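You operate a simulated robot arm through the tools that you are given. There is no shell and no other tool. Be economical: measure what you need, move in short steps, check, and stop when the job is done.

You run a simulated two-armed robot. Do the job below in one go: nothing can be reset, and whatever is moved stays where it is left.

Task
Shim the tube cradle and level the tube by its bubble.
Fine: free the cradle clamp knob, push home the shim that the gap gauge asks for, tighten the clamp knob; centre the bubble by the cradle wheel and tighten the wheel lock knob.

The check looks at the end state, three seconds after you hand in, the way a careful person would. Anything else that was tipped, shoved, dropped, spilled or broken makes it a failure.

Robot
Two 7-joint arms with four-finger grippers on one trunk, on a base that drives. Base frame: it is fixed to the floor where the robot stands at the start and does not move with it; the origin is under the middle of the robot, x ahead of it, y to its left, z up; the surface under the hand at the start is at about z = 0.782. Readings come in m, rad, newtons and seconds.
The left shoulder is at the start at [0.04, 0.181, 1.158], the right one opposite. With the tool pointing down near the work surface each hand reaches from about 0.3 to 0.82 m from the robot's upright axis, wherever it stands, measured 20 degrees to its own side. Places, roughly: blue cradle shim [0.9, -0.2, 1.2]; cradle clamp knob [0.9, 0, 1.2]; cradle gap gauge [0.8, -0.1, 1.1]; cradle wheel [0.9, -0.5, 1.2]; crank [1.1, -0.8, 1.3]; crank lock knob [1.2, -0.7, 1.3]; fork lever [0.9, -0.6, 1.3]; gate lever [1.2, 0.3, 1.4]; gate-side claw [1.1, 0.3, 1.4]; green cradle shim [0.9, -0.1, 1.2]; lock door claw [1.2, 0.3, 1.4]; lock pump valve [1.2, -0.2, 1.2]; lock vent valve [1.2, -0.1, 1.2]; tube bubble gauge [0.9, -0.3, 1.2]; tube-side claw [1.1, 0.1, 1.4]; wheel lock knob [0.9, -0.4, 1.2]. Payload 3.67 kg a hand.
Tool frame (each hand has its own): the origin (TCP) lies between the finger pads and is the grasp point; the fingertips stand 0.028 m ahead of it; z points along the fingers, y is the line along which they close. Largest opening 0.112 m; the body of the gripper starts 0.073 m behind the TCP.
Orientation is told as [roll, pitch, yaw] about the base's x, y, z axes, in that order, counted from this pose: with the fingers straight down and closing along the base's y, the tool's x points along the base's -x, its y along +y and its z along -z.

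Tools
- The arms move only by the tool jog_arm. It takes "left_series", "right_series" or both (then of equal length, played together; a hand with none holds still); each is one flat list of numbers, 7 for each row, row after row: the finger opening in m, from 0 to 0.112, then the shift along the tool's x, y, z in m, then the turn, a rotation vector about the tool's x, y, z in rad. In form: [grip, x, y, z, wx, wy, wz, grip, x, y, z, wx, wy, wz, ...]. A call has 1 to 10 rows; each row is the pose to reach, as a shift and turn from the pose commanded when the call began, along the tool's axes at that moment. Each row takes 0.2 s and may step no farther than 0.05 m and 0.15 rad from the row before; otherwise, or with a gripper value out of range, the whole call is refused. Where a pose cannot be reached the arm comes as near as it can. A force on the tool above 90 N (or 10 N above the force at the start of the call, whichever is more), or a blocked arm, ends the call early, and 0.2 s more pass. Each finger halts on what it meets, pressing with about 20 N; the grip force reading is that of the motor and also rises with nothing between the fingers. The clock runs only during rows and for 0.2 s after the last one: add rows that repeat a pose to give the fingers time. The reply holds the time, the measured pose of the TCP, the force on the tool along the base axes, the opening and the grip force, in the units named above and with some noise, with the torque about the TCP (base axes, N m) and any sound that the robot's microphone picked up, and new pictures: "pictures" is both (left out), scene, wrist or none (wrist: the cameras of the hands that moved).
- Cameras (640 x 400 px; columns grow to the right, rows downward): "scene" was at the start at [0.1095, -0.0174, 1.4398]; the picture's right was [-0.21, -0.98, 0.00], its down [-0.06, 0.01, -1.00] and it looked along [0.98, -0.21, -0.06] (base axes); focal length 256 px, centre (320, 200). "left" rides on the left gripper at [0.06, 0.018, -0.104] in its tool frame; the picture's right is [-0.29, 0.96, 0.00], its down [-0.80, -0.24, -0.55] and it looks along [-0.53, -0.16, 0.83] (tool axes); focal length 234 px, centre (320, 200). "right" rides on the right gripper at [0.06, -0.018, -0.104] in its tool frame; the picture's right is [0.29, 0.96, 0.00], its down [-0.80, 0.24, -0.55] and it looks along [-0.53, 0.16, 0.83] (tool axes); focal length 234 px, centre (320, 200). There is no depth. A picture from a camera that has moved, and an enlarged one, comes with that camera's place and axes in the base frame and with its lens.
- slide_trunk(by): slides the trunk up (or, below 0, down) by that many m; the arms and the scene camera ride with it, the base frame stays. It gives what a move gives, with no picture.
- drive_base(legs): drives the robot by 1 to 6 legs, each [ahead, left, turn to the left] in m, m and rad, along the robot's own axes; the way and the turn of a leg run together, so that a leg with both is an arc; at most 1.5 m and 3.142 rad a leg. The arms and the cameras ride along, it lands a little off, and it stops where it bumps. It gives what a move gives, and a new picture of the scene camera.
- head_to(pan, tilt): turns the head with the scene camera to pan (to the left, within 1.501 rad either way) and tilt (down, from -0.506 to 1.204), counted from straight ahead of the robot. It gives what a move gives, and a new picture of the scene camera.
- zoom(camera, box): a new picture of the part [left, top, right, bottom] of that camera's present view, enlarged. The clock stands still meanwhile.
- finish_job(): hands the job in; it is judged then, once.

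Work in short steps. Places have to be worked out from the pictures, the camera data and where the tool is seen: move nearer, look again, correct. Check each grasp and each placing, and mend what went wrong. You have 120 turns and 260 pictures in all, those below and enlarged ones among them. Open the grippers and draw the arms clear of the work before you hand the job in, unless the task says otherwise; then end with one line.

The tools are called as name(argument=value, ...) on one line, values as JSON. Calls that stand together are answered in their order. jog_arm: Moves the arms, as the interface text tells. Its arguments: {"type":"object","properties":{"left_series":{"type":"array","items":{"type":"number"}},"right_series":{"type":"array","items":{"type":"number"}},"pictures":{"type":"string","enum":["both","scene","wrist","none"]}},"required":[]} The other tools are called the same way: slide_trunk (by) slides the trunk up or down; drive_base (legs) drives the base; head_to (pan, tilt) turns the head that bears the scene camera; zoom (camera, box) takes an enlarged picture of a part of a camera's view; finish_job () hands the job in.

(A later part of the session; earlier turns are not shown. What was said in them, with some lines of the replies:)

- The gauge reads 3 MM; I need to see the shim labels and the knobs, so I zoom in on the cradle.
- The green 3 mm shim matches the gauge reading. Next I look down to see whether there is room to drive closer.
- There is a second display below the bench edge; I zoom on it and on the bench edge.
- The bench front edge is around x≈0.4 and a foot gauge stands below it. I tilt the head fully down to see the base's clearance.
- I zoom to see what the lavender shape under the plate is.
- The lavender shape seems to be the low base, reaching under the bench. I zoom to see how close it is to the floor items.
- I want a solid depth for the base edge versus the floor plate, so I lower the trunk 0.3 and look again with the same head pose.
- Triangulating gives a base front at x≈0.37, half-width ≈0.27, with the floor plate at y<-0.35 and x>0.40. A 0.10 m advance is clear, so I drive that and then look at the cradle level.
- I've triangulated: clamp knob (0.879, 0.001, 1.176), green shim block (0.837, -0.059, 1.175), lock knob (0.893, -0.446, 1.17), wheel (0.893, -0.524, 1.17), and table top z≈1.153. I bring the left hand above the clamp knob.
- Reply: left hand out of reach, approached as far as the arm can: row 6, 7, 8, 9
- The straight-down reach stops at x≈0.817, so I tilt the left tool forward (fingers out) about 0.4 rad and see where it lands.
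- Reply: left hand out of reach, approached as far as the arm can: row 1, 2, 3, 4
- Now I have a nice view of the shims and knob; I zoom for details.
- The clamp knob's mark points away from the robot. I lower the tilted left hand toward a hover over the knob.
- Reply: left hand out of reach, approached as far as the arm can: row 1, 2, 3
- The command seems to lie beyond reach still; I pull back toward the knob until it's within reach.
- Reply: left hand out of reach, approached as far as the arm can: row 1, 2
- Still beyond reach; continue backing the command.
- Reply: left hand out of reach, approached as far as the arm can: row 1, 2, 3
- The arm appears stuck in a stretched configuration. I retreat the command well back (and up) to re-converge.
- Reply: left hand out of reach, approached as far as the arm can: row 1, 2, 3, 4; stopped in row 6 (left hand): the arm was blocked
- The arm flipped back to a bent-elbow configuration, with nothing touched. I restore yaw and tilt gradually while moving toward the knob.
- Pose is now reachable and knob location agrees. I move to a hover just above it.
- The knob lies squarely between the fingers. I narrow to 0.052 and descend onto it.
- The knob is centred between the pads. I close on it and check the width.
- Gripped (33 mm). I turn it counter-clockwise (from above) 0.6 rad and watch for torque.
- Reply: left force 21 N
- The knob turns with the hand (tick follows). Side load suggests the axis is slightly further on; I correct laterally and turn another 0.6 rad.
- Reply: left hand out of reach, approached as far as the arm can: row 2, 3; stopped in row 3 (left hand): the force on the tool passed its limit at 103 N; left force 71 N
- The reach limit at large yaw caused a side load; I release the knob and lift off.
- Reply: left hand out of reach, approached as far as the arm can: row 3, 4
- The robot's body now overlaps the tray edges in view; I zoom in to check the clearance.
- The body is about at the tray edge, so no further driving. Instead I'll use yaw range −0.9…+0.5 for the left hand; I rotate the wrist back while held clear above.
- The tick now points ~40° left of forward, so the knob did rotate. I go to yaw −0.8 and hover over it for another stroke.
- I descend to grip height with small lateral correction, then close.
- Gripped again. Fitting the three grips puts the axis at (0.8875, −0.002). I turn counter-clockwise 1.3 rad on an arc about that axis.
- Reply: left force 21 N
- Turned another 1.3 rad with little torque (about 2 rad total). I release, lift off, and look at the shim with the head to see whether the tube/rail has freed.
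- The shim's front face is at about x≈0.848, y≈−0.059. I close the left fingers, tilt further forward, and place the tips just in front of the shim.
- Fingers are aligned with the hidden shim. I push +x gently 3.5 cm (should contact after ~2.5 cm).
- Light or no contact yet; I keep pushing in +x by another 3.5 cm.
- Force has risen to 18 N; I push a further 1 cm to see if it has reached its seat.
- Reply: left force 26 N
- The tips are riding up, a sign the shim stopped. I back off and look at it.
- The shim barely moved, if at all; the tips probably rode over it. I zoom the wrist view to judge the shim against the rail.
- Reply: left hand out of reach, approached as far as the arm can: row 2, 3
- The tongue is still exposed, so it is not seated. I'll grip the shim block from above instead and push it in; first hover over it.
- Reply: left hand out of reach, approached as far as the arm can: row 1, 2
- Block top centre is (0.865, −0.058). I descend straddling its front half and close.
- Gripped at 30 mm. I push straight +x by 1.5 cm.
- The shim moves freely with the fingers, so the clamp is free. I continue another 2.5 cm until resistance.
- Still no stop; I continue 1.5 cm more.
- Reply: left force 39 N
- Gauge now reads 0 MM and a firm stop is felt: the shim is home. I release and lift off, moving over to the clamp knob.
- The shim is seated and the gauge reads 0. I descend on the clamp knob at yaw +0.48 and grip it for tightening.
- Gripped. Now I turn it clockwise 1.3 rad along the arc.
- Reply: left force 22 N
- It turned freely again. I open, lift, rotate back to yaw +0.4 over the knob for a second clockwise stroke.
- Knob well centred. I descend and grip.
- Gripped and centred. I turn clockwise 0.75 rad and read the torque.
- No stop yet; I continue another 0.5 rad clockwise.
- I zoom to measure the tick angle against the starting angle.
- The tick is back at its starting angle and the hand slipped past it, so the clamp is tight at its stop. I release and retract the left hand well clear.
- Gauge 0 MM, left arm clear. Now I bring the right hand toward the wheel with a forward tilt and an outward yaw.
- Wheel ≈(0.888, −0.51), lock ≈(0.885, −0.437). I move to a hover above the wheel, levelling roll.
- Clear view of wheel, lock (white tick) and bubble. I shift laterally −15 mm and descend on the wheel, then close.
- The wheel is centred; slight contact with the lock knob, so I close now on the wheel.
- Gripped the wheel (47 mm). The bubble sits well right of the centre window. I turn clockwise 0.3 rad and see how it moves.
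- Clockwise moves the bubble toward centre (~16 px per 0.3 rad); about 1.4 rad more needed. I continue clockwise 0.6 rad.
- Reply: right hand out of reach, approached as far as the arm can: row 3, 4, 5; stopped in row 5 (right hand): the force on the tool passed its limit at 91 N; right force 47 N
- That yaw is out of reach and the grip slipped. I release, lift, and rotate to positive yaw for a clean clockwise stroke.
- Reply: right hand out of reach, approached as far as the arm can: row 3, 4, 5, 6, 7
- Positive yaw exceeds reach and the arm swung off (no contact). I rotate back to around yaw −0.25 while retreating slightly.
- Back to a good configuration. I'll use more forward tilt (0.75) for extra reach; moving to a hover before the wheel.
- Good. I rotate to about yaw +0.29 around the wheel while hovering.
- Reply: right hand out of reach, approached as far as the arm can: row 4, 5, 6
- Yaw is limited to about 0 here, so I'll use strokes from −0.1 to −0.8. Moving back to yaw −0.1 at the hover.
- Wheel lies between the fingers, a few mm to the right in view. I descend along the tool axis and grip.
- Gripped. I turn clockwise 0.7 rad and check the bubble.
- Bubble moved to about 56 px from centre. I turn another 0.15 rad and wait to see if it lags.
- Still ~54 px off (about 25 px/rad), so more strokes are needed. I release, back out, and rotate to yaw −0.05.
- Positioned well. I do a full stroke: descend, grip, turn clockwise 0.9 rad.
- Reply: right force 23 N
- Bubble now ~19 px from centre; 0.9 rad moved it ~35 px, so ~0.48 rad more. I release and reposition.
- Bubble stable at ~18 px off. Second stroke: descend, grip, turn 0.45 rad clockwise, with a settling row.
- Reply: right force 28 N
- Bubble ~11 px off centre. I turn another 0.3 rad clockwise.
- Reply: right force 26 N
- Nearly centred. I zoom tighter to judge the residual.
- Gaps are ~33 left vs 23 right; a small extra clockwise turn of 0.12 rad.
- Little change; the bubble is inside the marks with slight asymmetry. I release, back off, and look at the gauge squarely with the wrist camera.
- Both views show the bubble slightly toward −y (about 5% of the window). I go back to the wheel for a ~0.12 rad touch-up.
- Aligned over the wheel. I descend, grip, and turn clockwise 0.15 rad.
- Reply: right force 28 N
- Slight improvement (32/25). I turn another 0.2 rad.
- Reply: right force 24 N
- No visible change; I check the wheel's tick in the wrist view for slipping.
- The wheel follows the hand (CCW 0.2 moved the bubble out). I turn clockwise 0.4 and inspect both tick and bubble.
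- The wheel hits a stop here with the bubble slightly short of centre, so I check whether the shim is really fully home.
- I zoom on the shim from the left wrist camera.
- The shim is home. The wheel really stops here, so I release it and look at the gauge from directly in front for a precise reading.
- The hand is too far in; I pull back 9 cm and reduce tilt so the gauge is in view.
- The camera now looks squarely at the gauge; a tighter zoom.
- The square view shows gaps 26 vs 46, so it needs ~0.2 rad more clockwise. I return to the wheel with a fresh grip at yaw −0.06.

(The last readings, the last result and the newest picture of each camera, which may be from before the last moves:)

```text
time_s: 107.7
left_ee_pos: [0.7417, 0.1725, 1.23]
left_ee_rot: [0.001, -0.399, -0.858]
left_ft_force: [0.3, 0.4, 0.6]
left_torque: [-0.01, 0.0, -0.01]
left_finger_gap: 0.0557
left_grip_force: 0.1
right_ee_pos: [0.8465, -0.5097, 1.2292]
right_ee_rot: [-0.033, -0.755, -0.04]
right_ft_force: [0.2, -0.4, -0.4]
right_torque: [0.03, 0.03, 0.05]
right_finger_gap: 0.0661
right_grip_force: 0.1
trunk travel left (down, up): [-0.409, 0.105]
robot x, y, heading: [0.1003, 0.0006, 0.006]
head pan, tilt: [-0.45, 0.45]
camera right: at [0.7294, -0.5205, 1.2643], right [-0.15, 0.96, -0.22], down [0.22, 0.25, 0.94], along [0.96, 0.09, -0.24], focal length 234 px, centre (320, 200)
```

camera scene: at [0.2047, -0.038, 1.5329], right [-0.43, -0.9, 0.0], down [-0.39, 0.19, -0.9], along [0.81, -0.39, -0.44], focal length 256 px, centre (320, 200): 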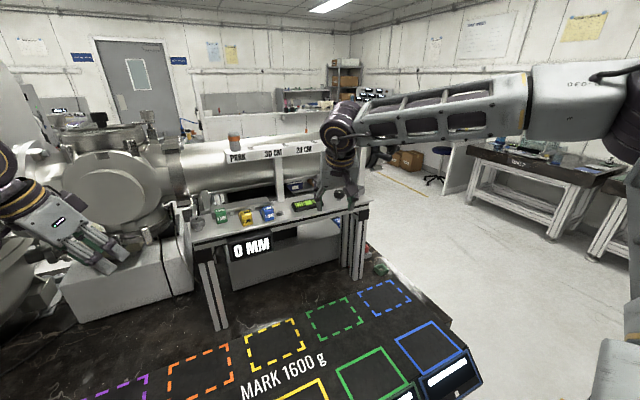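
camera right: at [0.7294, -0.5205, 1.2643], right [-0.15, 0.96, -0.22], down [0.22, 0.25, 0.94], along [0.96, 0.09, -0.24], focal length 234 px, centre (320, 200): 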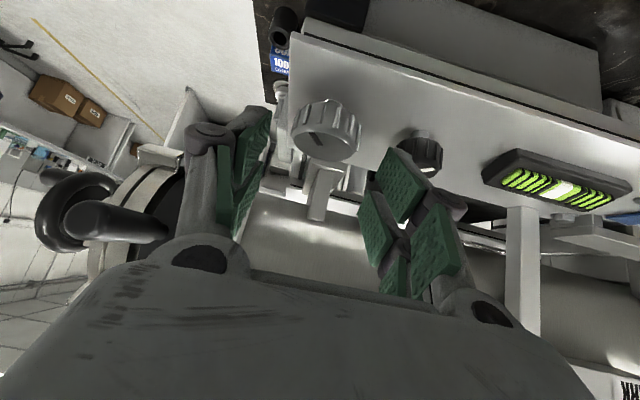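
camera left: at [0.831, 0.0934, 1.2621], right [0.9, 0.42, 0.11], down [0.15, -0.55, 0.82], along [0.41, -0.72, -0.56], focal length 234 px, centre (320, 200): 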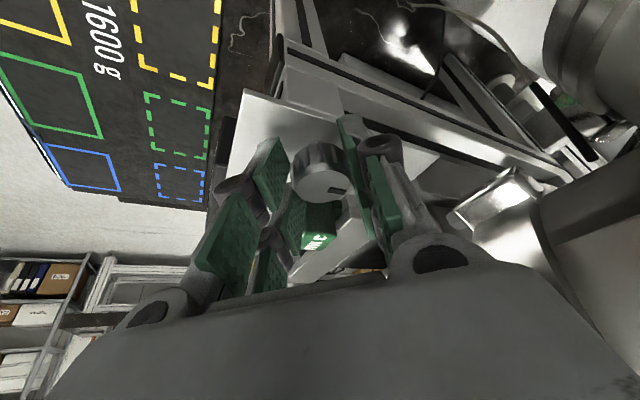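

Aligned. Descend, grip and turn 0.45 rad clockwise.

jog_arm(right_series=[0.066, 0, 0.002, 0.03, 0, 0, 0, 0.066, 0, 0.002, 0.058, 0, 0, 0, 0.03, 0, 0.002, 0.058, 0, 0, 0, 0.0, 0, 0.002, 0.058, 0, 0, 0, 0, 0, 0.003, 0.058, 0.103, 0, 0.109, 0, 0, 0.004, 0.058, 0.206, 0, 0.218, 0, 0, 0.005, 0.058, 0.309, 0, 0.327, 0, 0, 0.005, 0.058, 0.309, 0, 0.327], pictures="wrist")

zoom(camera="scene", box=[292, 198, 326, 215])

zoom(camera="right", box=[260, 110, 380, 210])

```text
time_s: 109.5
left_ee_pos: [0.7388, 0.17, 1.2304]
left_ee_rot: [0.004, -0.401, -0.858]
left_ft_force: [0.0, 0.0, 0.4]
left_torque: [0.0, -0.01, -0.01]
left_finger_gap: 0.0561
left_grip_force: 0.0
right_ee_pos: [0.8851, -0.5086, 1.1882]
right_ee_rot: [-0.031, -0.769, -0.495]
right_ft_force: [-9.8, -10.5, 13.8]
right_torque: [-0.39, 0.09, 0.33]
right_finger_gap: 0.0468
right_grip_force: 45.6
trunk travel left (down, up): [-0.409, 0.105]
robot x, y, heading: [0.0985, -0.0011, 0.001]
head pan, tilt: [-0.45, 0.45]
camera right: at [0.7752, -0.4678, 1.2226], right [0.29, 0.93, -0.22], down [0.29, 0.13, 0.95], along [0.91, -0.34, -0.23], focal length 234 px, centre (320, 200)
```

right: 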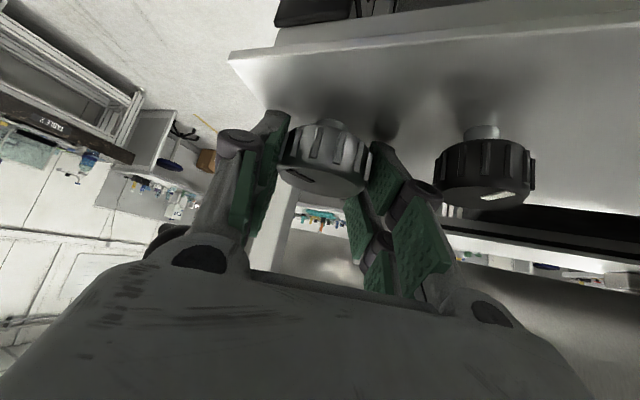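

```text
16.00 times, centred on (309, 206) of scene
camera zoom: at [0.2006, -0.0388, 1.5332], right [-0.43, -0.9, 0.0], down [-0.39, 0.19, -0.9], along [0.81, -0.39, -0.43], focal length 4098 px, centre (496, 96)
```

zoom: 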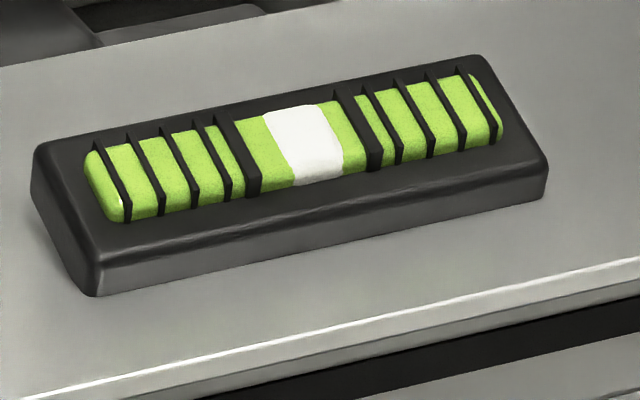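

```text
4.00 times, centred on (320, 160) of right
camera zoom: at [0.7752, -0.4678, 1.2226], right [0.29, 0.93, -0.22], down [0.29, 0.13, 0.95], along [0.91, -0.34, -0.23], focal length 937 px, centre (320, 360)
```

zoom: 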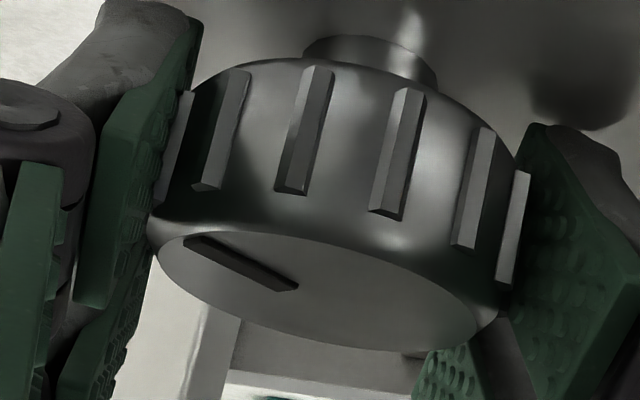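

Same result: a firm stop, with the bubble well inside the window (about 1 mm from centre by the square view). I release and move to hover over the wheel lock knob.

jog_arm(right_series=[0.066, 0, 0, 0, 0, 0, 0, 0.066, 0, 0, -0.02, 0, 0, 0, 0.066, 0, 0, -0.05, 0, 0, 0, 0.066, 0.005, 0, -0.08, -0.08, 0.0, -0.08, 0.06, 0.01, 0.0, -0.09, -0.17, 0.005, -0.16, 0.06, 0.015, 0.01, -0.09, -0.26, 0.01, -0.24, 0.06, 0.02, 0.02, -0.085, -0.35, 0.01, -0.33, 0.06, 0.0241, 0.0358, -0.0797, -0.437, 0.015, -0.412, 0.06, 0.0241, 0.0358, -0.0797, -0.437, 0.015, -0.412], pictures="wrist")

zoom(camera="scene", box=[292, 198, 326, 215])

```text
time_s: 111.5
left_ee_pos: [0.7434, 0.1726, 1.2287]
left_ee_rot: [0.0, -0.4, -0.857]
left_ft_force: [0.7, 0.4, 0.2]
left_torque: [-0.02, -0.04, -0.03]
left_finger_gap: 0.0561
left_grip_force: 0.0
right_ee_pos: [0.8427, -0.4389, 1.2257]
right_ee_rot: [0.019, -0.749, 0.076]
right_ft_force: [-0.4, 0.5, 0.6]
right_torque: [-0.01, -0.02, 0.01]
right_finger_gap: 0.06
right_grip_force: 0.1
trunk travel left (down, up): [-0.409, 0.105]
robot x, y, heading: [0.1013, 0.0029, 0.009]
head pan, tilt: [-0.45, 0.45]
camera right: at [0.7293, -0.4677, 1.2627], right [-0.29, 0.94, -0.18], down [0.19, 0.24, 0.95], along [0.94, 0.25, -0.25], focal length 234 px, centre (320, 200)
```

right: 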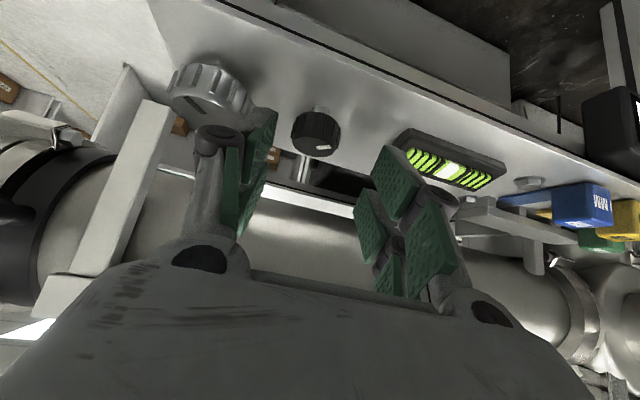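

```text
16.00 times, centred on (309, 206) of scene
camera zoom: at [0.2043, -0.0366, 1.533], right [-0.43, -0.9, 0.0], down [-0.39, 0.19, -0.9], along [0.81, -0.39, -0.43], focal length 4098 px, centre (496, 96)
```

zoom: 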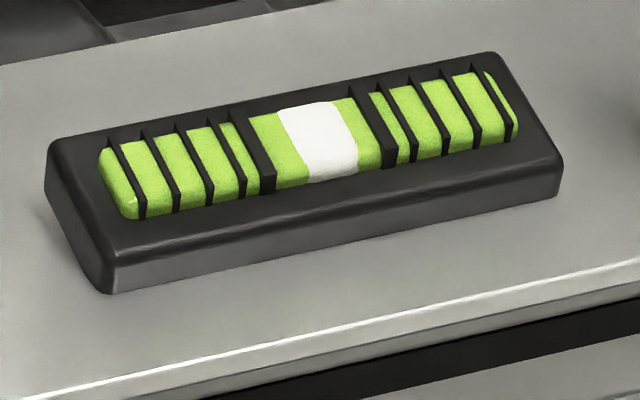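

Bubble unchanged after release. The lock knob is centred between the fingers; I descend and grip it.

jog_arm(right_series=[0.054, 0, -0.002, 0.02, 0, 0, 0, 0.054, 0, -0.002, 0.04, 0, 0, 0, 0.054, 0, -0.002, 0.056, 0, 0, 0, 0.03, 0, -0.002, 0.056, 0, 0, 0, 0.0, 0, -0.002, 0.056, 0, 0, 0, 0.0, 0, -0.002, 0.056, 0, 0, 0], pictures="wrist")

```text
time_s: 112.9
left_ee_pos: [0.7413, 0.1699, 1.2309]
left_ee_rot: [0.001, -0.399, -0.86]
left_ft_force: [-0.2, 0.6, 0.4]
left_torque: [0.02, 0.04, 0.01]
left_finger_gap: 0.0561
left_grip_force: 0.0
right_ee_pos: [0.8835, -0.4388, 1.1865]
right_ee_rot: [0.02, -0.754, 0.072]
right_ft_force: [6.0, -19.5, 19.5]
right_torque: [-1.17, -0.01, -0.13]
right_finger_gap: 0.0333
right_grip_force: 44.6
trunk travel left (down, up): [-0.409, 0.105]
robot x, y, heading: [0.1016, 0.0053, 0.005]
head pan, tilt: [-0.45, 0.45]
camera right: at [0.769, -0.4677, 1.2235], right [-0.29, 0.94, -0.18], down [0.18, 0.24, 0.95], along [0.94, 0.24, -0.24], focal length 234 px, centre (320, 200)
```

right: 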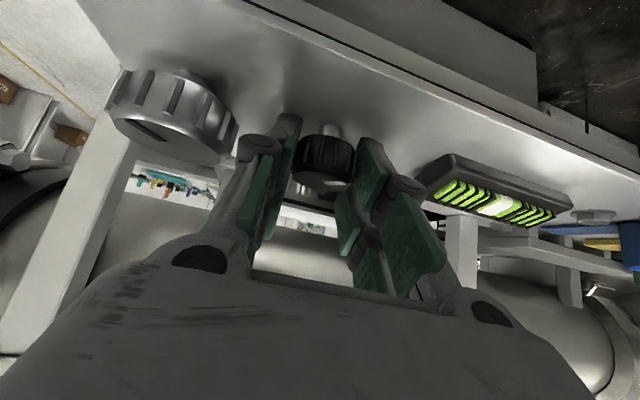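

Gripped (33 mm) with some side/vertical load; I relieve that and turn clockwise 0.9 rad.

jog_arm(right_series=[0, -0.0014, -0.004, -0.0015, 0, 0, 0, 0, -0.0014, -0.003, -0.0015, 0.103, 0, 0.109, 0, -0.0014, -0.002, -0.0015, 0.206, 0, 0.218, 0, -0.0014, -0.001, -0.0015, 0.309, 0, 0.327, 0, -0.0018, 0.0, -0.001, 0.412, 0, 0.436, 0, -0.0022, 0.001, -0.0005, 0.515, 0, 0.545, 0, -0.0026, 0.002, 0.0, 0.618, 0, 0.654], pictures="wrist")

zoom(camera="scene", box=[285, 185, 375, 220])

```text
time_s: 114.5
left_ee_pos: [0.7431, 0.1711, 1.2281]
left_ee_rot: [0.0, -0.399, -0.857]
left_ft_force: [-0.6, -0.7, 0.3]
left_torque: [0.03, 0.03, 0.0]
left_finger_gap: 0.0558
left_grip_force: 0.1
right_ee_pos: [0.8843, -0.4346, 1.1871]
right_ee_rot: [0.005, -0.743, -0.819]
right_ft_force: [17.1, -7.2, 19.8]
right_torque: [-0.35, -0.78, 0.1]
right_finger_gap: 0.033
right_grip_force: 45.5
trunk travel left (down, up): [-0.409, 0.105]
robot x, y, heading: [0.1018, -0.0027, 0.007]
head pan, tilt: [-0.45, 0.45]
camera right: at [0.7917, -0.3647, 1.225], right [0.55, 0.81, -0.19], down [0.32, 0.01, 0.95], along [0.77, -0.58, -0.25], focal length 234 px, centre (320, 200)
```

right: 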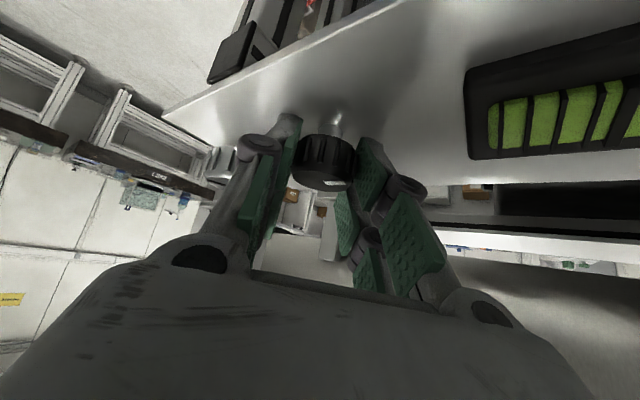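

```text
7.11 times, centred on (330, 202) of scene
camera zoom: at [0.2055, -0.0371, 1.5329], right [-0.43, -0.9, 0.0], down [-0.39, 0.19, -0.9], along [0.81, -0.39, -0.44], focal length 1821 px, centre (249, 182)
```

zoom: 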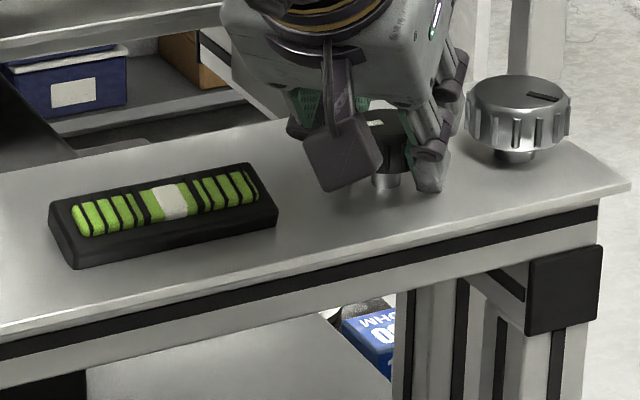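

The lock turned 0.9 rad with low torque; not tight yet. I release, rotate back and regrip.

jog_arm(right_series=[0.052, 0, 0, 0, 0, 0, 0, 0.052, 0, 0, -0.02, 0, 0, 0, 0.052, 0, 0, -0.045, 0, 0, 0, 0.052, -0.001, -0.006, -0.045, -0.103, 0, -0.109, 0.052, -0.003, -0.012, -0.045, -0.206, 0, -0.218, 0.052, -0.005, -0.018, -0.045, -0.309, 0, -0.327, 0.052, -0.008, -0.024, -0.045, -0.412, 0, -0.436, 0.052, -0.011, -0.03, -0.045, -0.515, 0, -0.545, 0.052, -0.0136, -0.035, -0.045, -0.614, 0, -0.648, 0.052, -0.0136, -0.035, -0.045, -0.614, 0, -0.648], pictures="wrist")

```text
time_s: 116.7
left_ee_pos: [0.7419, 0.173, 1.2287]
left_ee_rot: [0.001, -0.401, -0.858]
left_ft_force: [0.2, 0.2, 1.4]
left_torque: [0.01, -0.01, 0.0]
left_finger_gap: 0.0562
left_grip_force: 0.1
right_ee_pos: [0.8438, -0.4404, 1.2287]
right_ee_rot: [0.022, -0.748, 0.069]
right_ft_force: [0.5, -1.0, -0.5]
right_torque: [-0.03, 0.0, 0.01]
right_finger_gap: 0.0516
right_grip_force: 0.1
trunk travel left (down, up): [-0.409, 0.105]
robot x, y, heading: [0.103, 0.0035, 0.006]
head pan, tilt: [-0.45, 0.45]
camera right: at [0.7299, -0.4702, 1.2662], right [-0.29, 0.94, -0.18], down [0.19, 0.24, 0.95], along [0.94, 0.24, -0.25], focal length 234 px, centre (320, 200)
```

right: 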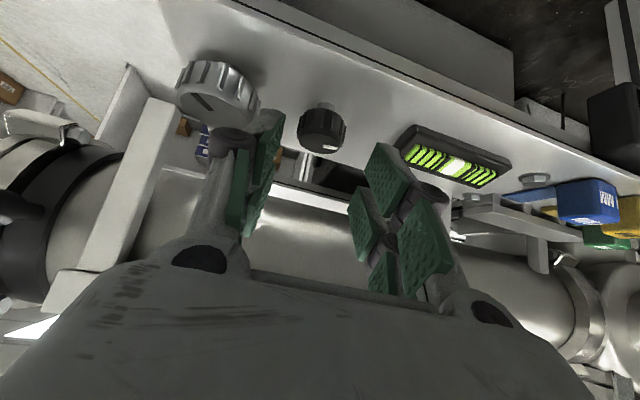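

The lock's tick looks little changed; I zoom in.

zoom(camera="right", box=[290, 90, 360, 160])

zoom(camera="scene", box=[285, 170, 375, 220])

```text
5.71 times, centred on (325, 125) of right
camera zoom: at [0.7299, -0.4702, 1.2662], right [-0.29, 0.94, -0.18], down [0.19, 0.24, 0.95], along [0.94, 0.24, -0.25], focal length 1338 px, centre (291, 629)
```

zoom: 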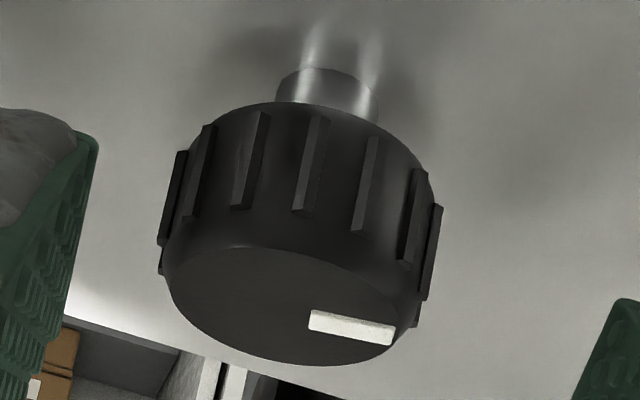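

```text
7.11 times, centred on (330, 195) of scene
camera zoom: at [0.2041, -0.0357, 1.533], right [-0.43, -0.9, 0.0], down [-0.39, 0.19, -0.9], along [0.81, -0.39, -0.43], focal length 1821 px, centre (249, 236)
```

zoom: 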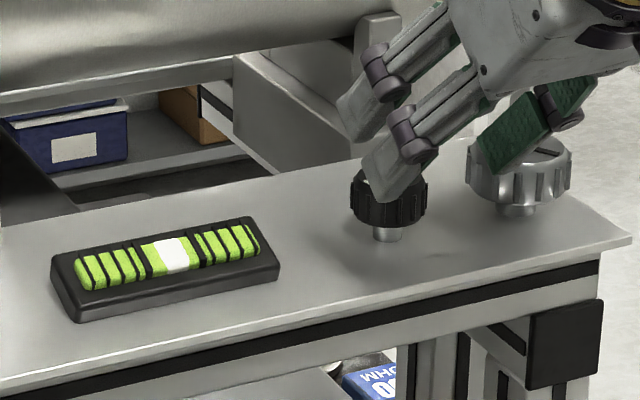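

The tick moved from ~2.5 to ~1.55 rad, so it did turn clockwise 0.9. I do another stroke: descend, grip, turn 0.9.

jog_arm(right_series=[0.052, 0, -0.003, 0.03, 0, 0, 0, 0.052, 0, -0.003, 0.055, 0, 0, 0, 0.03, 0, -0.003, 0.055, 0, 0, 0, 0.0, 0, -0.003, 0.055, 0, 0, 0, 0, 0, -0.0025, 0.055, 0.103, 0, 0.109, 0, 0, -0.0015, 0.055, 0.206, 0, 0.218, 0, 0, -0.0005, 0.055, 0.309, 0, 0.327, 0, -0.0004, 0.0005, 0.0555, 0.412, 0, 0.436, 0, -0.0008, 0.0015, 0.056, 0.515, 0, 0.545, 0, -0.001, 0.0025, 0.0565, 0.618, 0, 0.654], pictures="wrist")

zoom(camera="scene", box=[292, 198, 326, 215])

zoom(camera="right", box=[280, 120, 370, 200])

```text
time_s: 118.9
left_ee_pos: [0.7433, 0.1744, 1.2295]
left_ee_rot: [-0.003, -0.4, -0.857]
left_ft_force: [0.8, -0.1, -0.5]
left_torque: [-0.02, 0.01, -0.01]
left_finger_gap: 0.0558
left_grip_force: 0.0
right_ee_pos: [0.8846, -0.4348, 1.188]
right_ee_rot: [0.004, -0.741, -0.82]
right_ft_force: [2.7, 17.0, -3.4]
right_torque: [0.69, -0.47, 0.15]
right_finger_gap: 0.0333
right_grip_force: 45.3
trunk travel left (down, up): [-0.409, 0.105]
robot x, y, heading: [0.1023, -0.0017, 0.006]
head pan, tilt: [-0.45, 0.45]
camera right: at [0.7916, -0.3635, 1.2262], right [0.56, 0.81, -0.19], down [0.32, 0.01, 0.95], along [0.77, -0.59, -0.26], focal length 234 px, centre (320, 200)
```

right: 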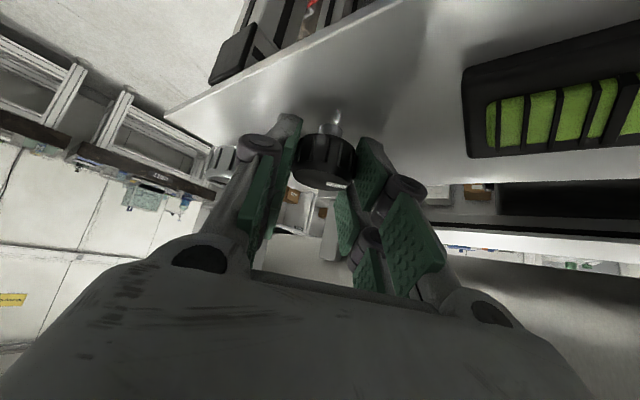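

```text
16.00 times, centred on (309, 206) of scene
camera zoom: at [0.206, -0.0341, 1.5329], right [-0.43, -0.9, 0.0], down [-0.39, 0.19, -0.9], along [0.81, -0.39, -0.44], focal length 4098 px, centre (496, 96)
```

zoom: 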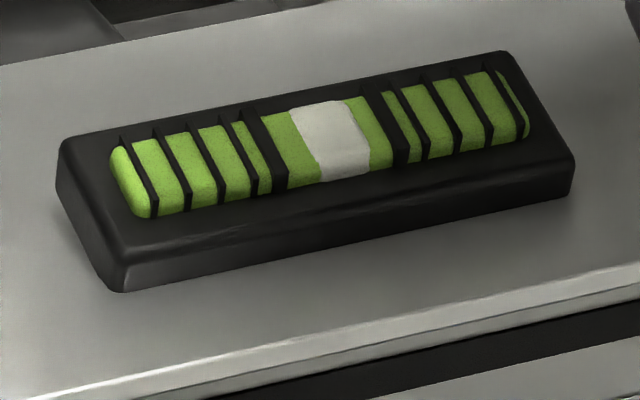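

```text
5.00 times, centred on (325, 160) of right
camera zoom: at [0.7916, -0.3635, 1.2262], right [0.56, 0.81, -0.19], down [0.32, 0.01, 0.95], along [0.77, -0.59, -0.26], focal length 1171 px, centre (295, 400)
```

zoom: 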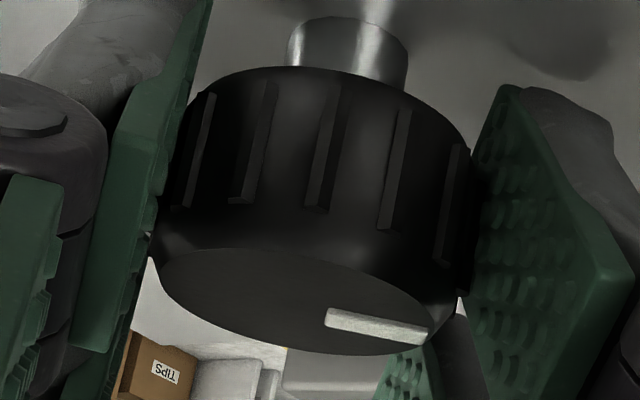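

Tick now ~0.73 rad, still turning with low torque. Another stroke.

jog_arm(right_series=[0.052, 0, 0, 0, 0, 0, 0, 0.052, 0, 0, -0.02, 0, 0, 0, 0.052, 0, 0, -0.045, 0, 0, 0, 0.052, -0.001, -0.006, -0.045, -0.103, 0, -0.109, 0.052, -0.003, -0.012, -0.045, -0.206, 0, -0.218, 0.052, -0.005, -0.018, -0.045, -0.309, 0, -0.327, 0.052, -0.008, -0.024, -0.045, -0.412, 0, -0.436, 0.052, -0.011, -0.03, -0.045, -0.515, 0, -0.545, 0.052, -0.0136, -0.035, -0.045, -0.614, 0, -0.648, 0.052, -0.0136, -0.035, -0.045, -0.614, 0, -0.648], pictures="wrist")

```text
time_s: 121.1
left_ee_pos: [0.7425, 0.172, 1.2289]
left_ee_rot: [0.001, -0.4, -0.857]
left_ft_force: [0.2, 0.3, 0.2]
left_torque: [0.0, 0.0, 0.0]
left_finger_gap: 0.0558
left_grip_force: 0.1
right_ee_pos: [0.8446, -0.4454, 1.2294]
right_ee_rot: [0.021, -0.749, 0.058]
right_ft_force: [0.3, 1.0, -0.3]
right_torque: [0.01, -0.01, 0.02]
right_finger_gap: 0.0519
right_grip_force: 0.0
trunk travel left (down, up): [-0.409, 0.105]
robot x, y, heading: [0.1013, 0.0014, 0.004]
head pan, tilt: [-0.45, 0.45]
camera right: at [0.7292, -0.4738, 1.2659], right [-0.28, 0.94, -0.18], down [0.19, 0.24, 0.95], along [0.94, 0.23, -0.25], focal length 234 px, centre (320, 200)
```

right: 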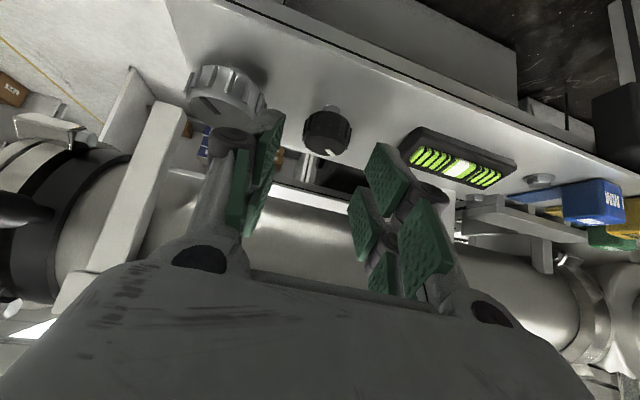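

Knob slightly right of centre; I shift +2 mm, descend, grip and turn another 0.9 rad.

jog_arm(right_series=[0.052, 0, 0.0025, 0.03, 0, 0, 0, 0.052, 0, 0.0025, 0.055, 0, 0, 0, 0.03, 0, 0.0025, 0.055, 0, 0, 0, 0.0, 0, 0.0025, 0.055, 0, 0, 0, 0, 0, 0.003, 0.055, 0.103, 0, 0.109, 0, 0, 0.004, 0.055, 0.206, 0, 0.218, 0, 0, 0.005, 0.055, 0.309, 0, 0.327, 0, -0.0004, 0.006, 0.0555, 0.412, 0, 0.436, 0, -0.0008, 0.007, 0.056, 0.515, 0, 0.545, 0, -0.001, 0.008, 0.0565, 0.618, 0, 0.654], pictures="none")

zoom(camera="right", box=[280, 120, 370, 200])

```text
time_s: 123.3
left_ee_pos: [0.7432, 0.1716, 1.2282]
left_ee_rot: [-0.003, -0.399, -0.856]
left_ft_force: [-0.1, -1.0, 0.5]
left_torque: [0.0, -0.01, 0.01]
left_finger_gap: 0.0561
left_grip_force: 0.1
right_ee_pos: [0.884, -0.4337, 1.1889]
right_ee_rot: [0.006, -0.742, -0.831]
right_ft_force: [9.7, 2.6, 1.5]
right_torque: [-0.12, -0.3, 0.52]
right_finger_gap: 0.0336
right_grip_force: 45.0
trunk travel left (down, up): [-0.409, 0.105]
robot x, y, heading: [0.1006, 0.0009, 0.007]
head pan, tilt: [-0.45, 0.45]
```

```text
5.00 times, centred on (325, 160) of right
camera zoom: at [0.7917, -0.3625, 1.2274], right [0.56, 0.81, -0.19], down [0.32, 0.0, 0.95], along [0.76, -0.59, -0.26], focal length 1171 px, centre (295, 400)
```

zoom: 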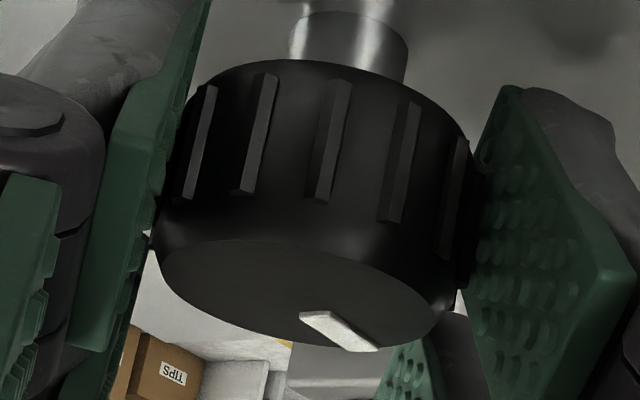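

Tick is at ~0 rad (the same "tight" direction as the clamp) and torque rose to 0.5 N·m. I push a bit further to confirm it's tight.

jog_arm(right_series=[0, 0, 0.0005, 0, 0.089, 0, 0.094, 0, 0, 0.0005, 0, 0.089, 0, 0.094], pictures="none")

zoom(camera="right", box=[280, 120, 370, 200])

```text
time_s: 123.9
left_ee_pos: [0.7433, 0.1723, 1.228]
left_ee_rot: [-0.002, -0.399, -0.858]
left_ft_force: [0.6, 0.1, 0.8]
left_torque: [0.0, 0.02, 0.04]
left_finger_gap: 0.0557
left_grip_force: 0.0
right_ee_pos: [0.8832, -0.433, 1.1901]
right_ee_rot: [0.005, -0.739, -0.959]
right_ft_force: [6.5, 9.2, 4.7]
right_torque: [1.6, -0.55, 0.75]
right_finger_gap: 0.0334
right_grip_force: 44.9
trunk travel left (down, up): [-0.409, 0.105]
robot x, y, heading: [0.1009, -0.0011, 0.005]
head pan, tilt: [-0.45, 0.45]
```

```text
5.00 times, centred on (325, 160) of right
camera zoom: at [0.8014, -0.3494, 1.2277], right [0.66, 0.73, -0.19], down [0.32, -0.04, 0.95], along [0.68, -0.69, -0.26], focal length 1171 px, centre (295, 400)
```

zoom: 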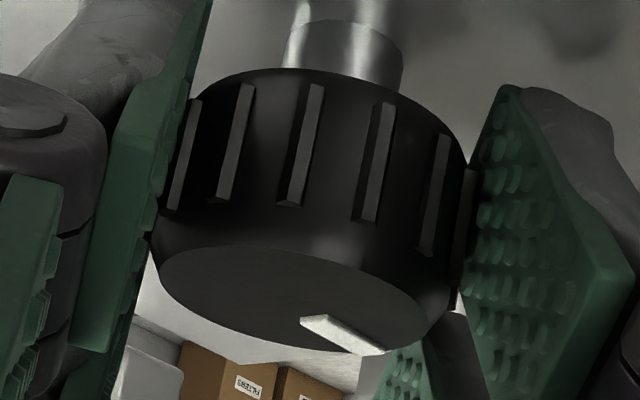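

The knob slipped in the grip at 0.75 N·m: the lock is tight. I release and retract the right hand.

jog_arm(right_series=[0.052, 0, 0, 0, 0, 0, 0, 0.052, 0, 0, -0.02, 0, 0, 0, 0.052, 0, 0, -0.05, 0, 0, 0, 0.052, 0.02, 0, -0.09, -0.08, 0, -0.085, 0.06, 0.05, 0.0, -0.12, -0.16, 0, -0.17, 0.06, 0.08, 0.0, -0.15, -0.24, 0, -0.25, 0.06, 0.1, 0.02, -0.18, -0.32, 0, -0.34, 0.06, 0.12, 0.04, -0.2, -0.41, 0, -0.43, 0.06, 0.12, 0.06, -0.2, -0.41, 0, -0.43, 0.06, 0.12, 0.06, -0.2, -0.41, 0, -0.43], pictures="wrist")

zoom(camera="scene", box=[190, 150, 390, 265])

```text
time_s: 126.1
left_ee_pos: [0.7424, 0.171, 1.2292]
left_ee_rot: [-0.001, -0.399, -0.859]
left_ft_force: [-0.7, 0.2, -0.2]
left_torque: [0.04, -0.03, 0.01]
left_finger_gap: 0.0558
left_grip_force: 0.0
right_ee_pos: [0.8053, -0.2172, 1.2607]
right_ee_rot: [0.018, -0.744, -0.376]
right_ft_force: [0.8, 0.4, 0.7]
right_torque: [-0.03, 0.0, 0.02]
right_finger_gap: 0.0601
right_grip_force: 0.0
trunk travel left (down, up): [-0.409, 0.105]
robot x, y, heading: [0.1045, 0.0011, 0.005]
head pan, tilt: [-0.45, 0.45]
camera right: at [0.6911, -0.1956, 1.2979], right [0.14, 0.97, -0.18], down [0.28, 0.14, 0.95], along [0.95, -0.19, -0.25], focal length 234 px, centre (320, 200)
```

right: 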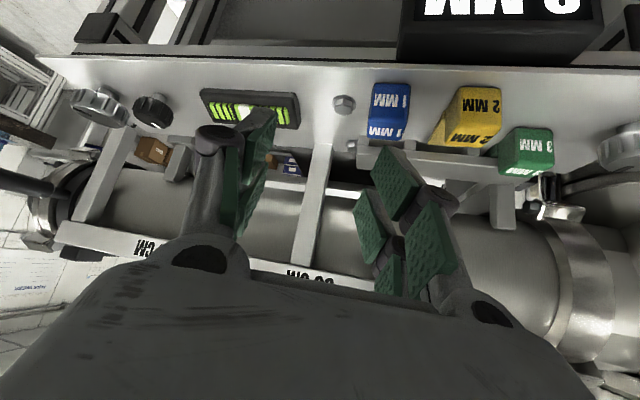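

```text
3.20 times, centred on (290, 208) of scene
camera zoom: at [0.2044, -0.0375, 1.533], right [-0.43, -0.9, 0.0], down [-0.39, 0.19, -0.9], along [0.81, -0.39, -0.44], focal length 820 px, centre (416, 176)
```

zoom: 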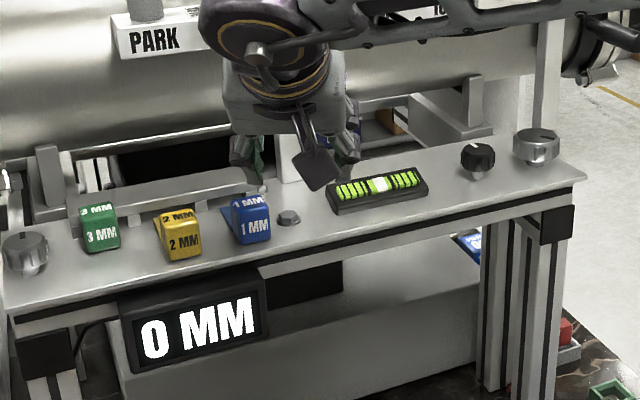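

Everything looks right (0 MM, bubble central). I pull the right hand back clear of the table, and the left back too.

jog_arm(right_series=[0.06, 0.016, -0.015, -0.037, 0, 0, 0, 0.06, 0.033, -0.03, -0.074, 0, 0, 0, 0.06, 0.05, -0.045, -0.111, 0, 0, 0, 0.06, 0.066, -0.06, -0.148, 0, 0, 0, 0.06, 0.0826, -0.073, -0.185, 0, 0, 0, 0.06, 0.0826, -0.073, -0.185, 0, 0, 0], left_series=[0.06, 0.01, 0, -0.03, 0, 0, 0, 0.06, 0.02, 0, -0.06, 0, 0, 0, 0.06, 0.03, 0, -0.09, 0, 0, 0, 0.06, 0.03, 0, -0.1, 0, 0, 0, 0.06, 0.03, 0, -0.1, 0, 0, 0, 0.06, 0.03, 0, -0.1, 0, 0, 0], pictures="scene")

zoom(camera="scene", box=[292, 198, 326, 215])

zoom(camera="scene", box=[190, 130, 400, 260])

```text
time_s: 127.5
left_ee_pos: [0.7014, 0.2205, 1.3101]
left_ee_rot: [-0.001, -0.396, -0.858]
left_ft_force: [0.5, -0.3, -1.4]
left_torque: [-0.02, 0.02, -0.02]
left_finger_gap: 0.0601
left_grip_force: 0.0
right_ee_pos: [0.6066, -0.2198, 1.3315]
right_ee_rot: [0.017, -0.742, -0.376]
right_ft_force: [0.1, 0.0, -0.3]
right_torque: [-0.01, 0.03, -0.02]
right_finger_gap: 0.0601
right_grip_force: 0.0
trunk travel left (down, up): [-0.409, 0.105]
robot x, y, heading: [0.1036, -0.0009, 0.003]
head pan, tilt: [-0.45, 0.45]
camera scene: at [0.2062, -0.0372, 1.5328], right [-0.43, -0.9, 0.0], down [-0.39, 0.19, -0.9], along [0.81, -0.39, -0.44], focal length 256 px, centre (320, 200)
```

scene: 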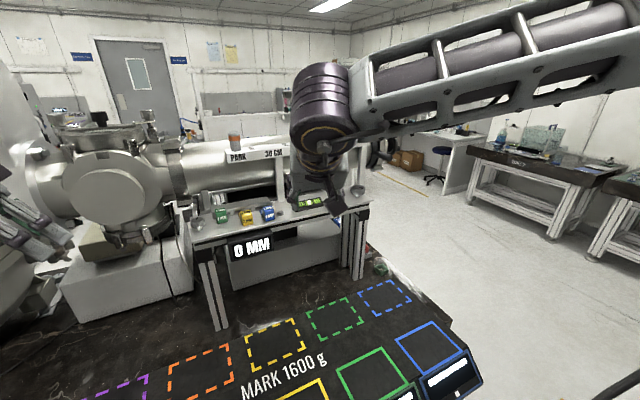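

```text
16.00 times, centred on (309, 206) of scene
camera zoom: at [0.2062, -0.0372, 1.5328], right [-0.43, -0.9, 0.0], down [-0.39, 0.19, -0.9], along [0.81, -0.39, -0.44], focal length 4098 px, centre (496, 96)
```

zoom: 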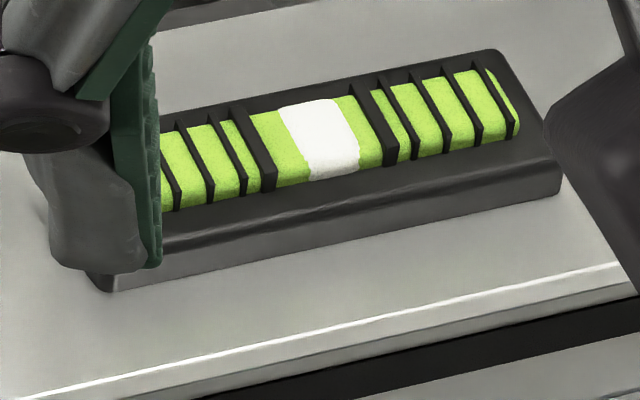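

```text
3.05 times, centred on (295, 195) of scene
camera zoom: at [0.2062, -0.0372, 1.5328], right [-0.43, -0.9, 0.0], down [-0.39, 0.19, -0.9], along [0.81, -0.39, -0.44], focal length 781 px, centre (396, 215)
```

zoom: 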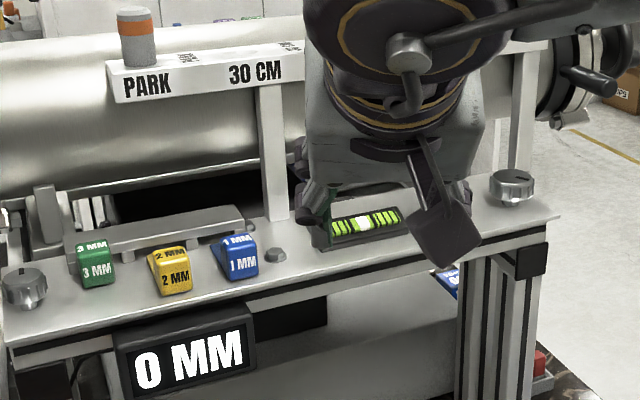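

Shim home with the gauge at 0 MM, clamp and lock tight, bubble between the centre marks, arms clear and grippers open. I hand in.

finish_job()

```text
The job is handed in.
```

The 3 mm shim is home with the gap gauge at 0 MM, and both the clamp knob and the wheel lock knob are tight. The bubble sits between the centre marks but about 1 mm off centre, because the wheel hit a stop there.
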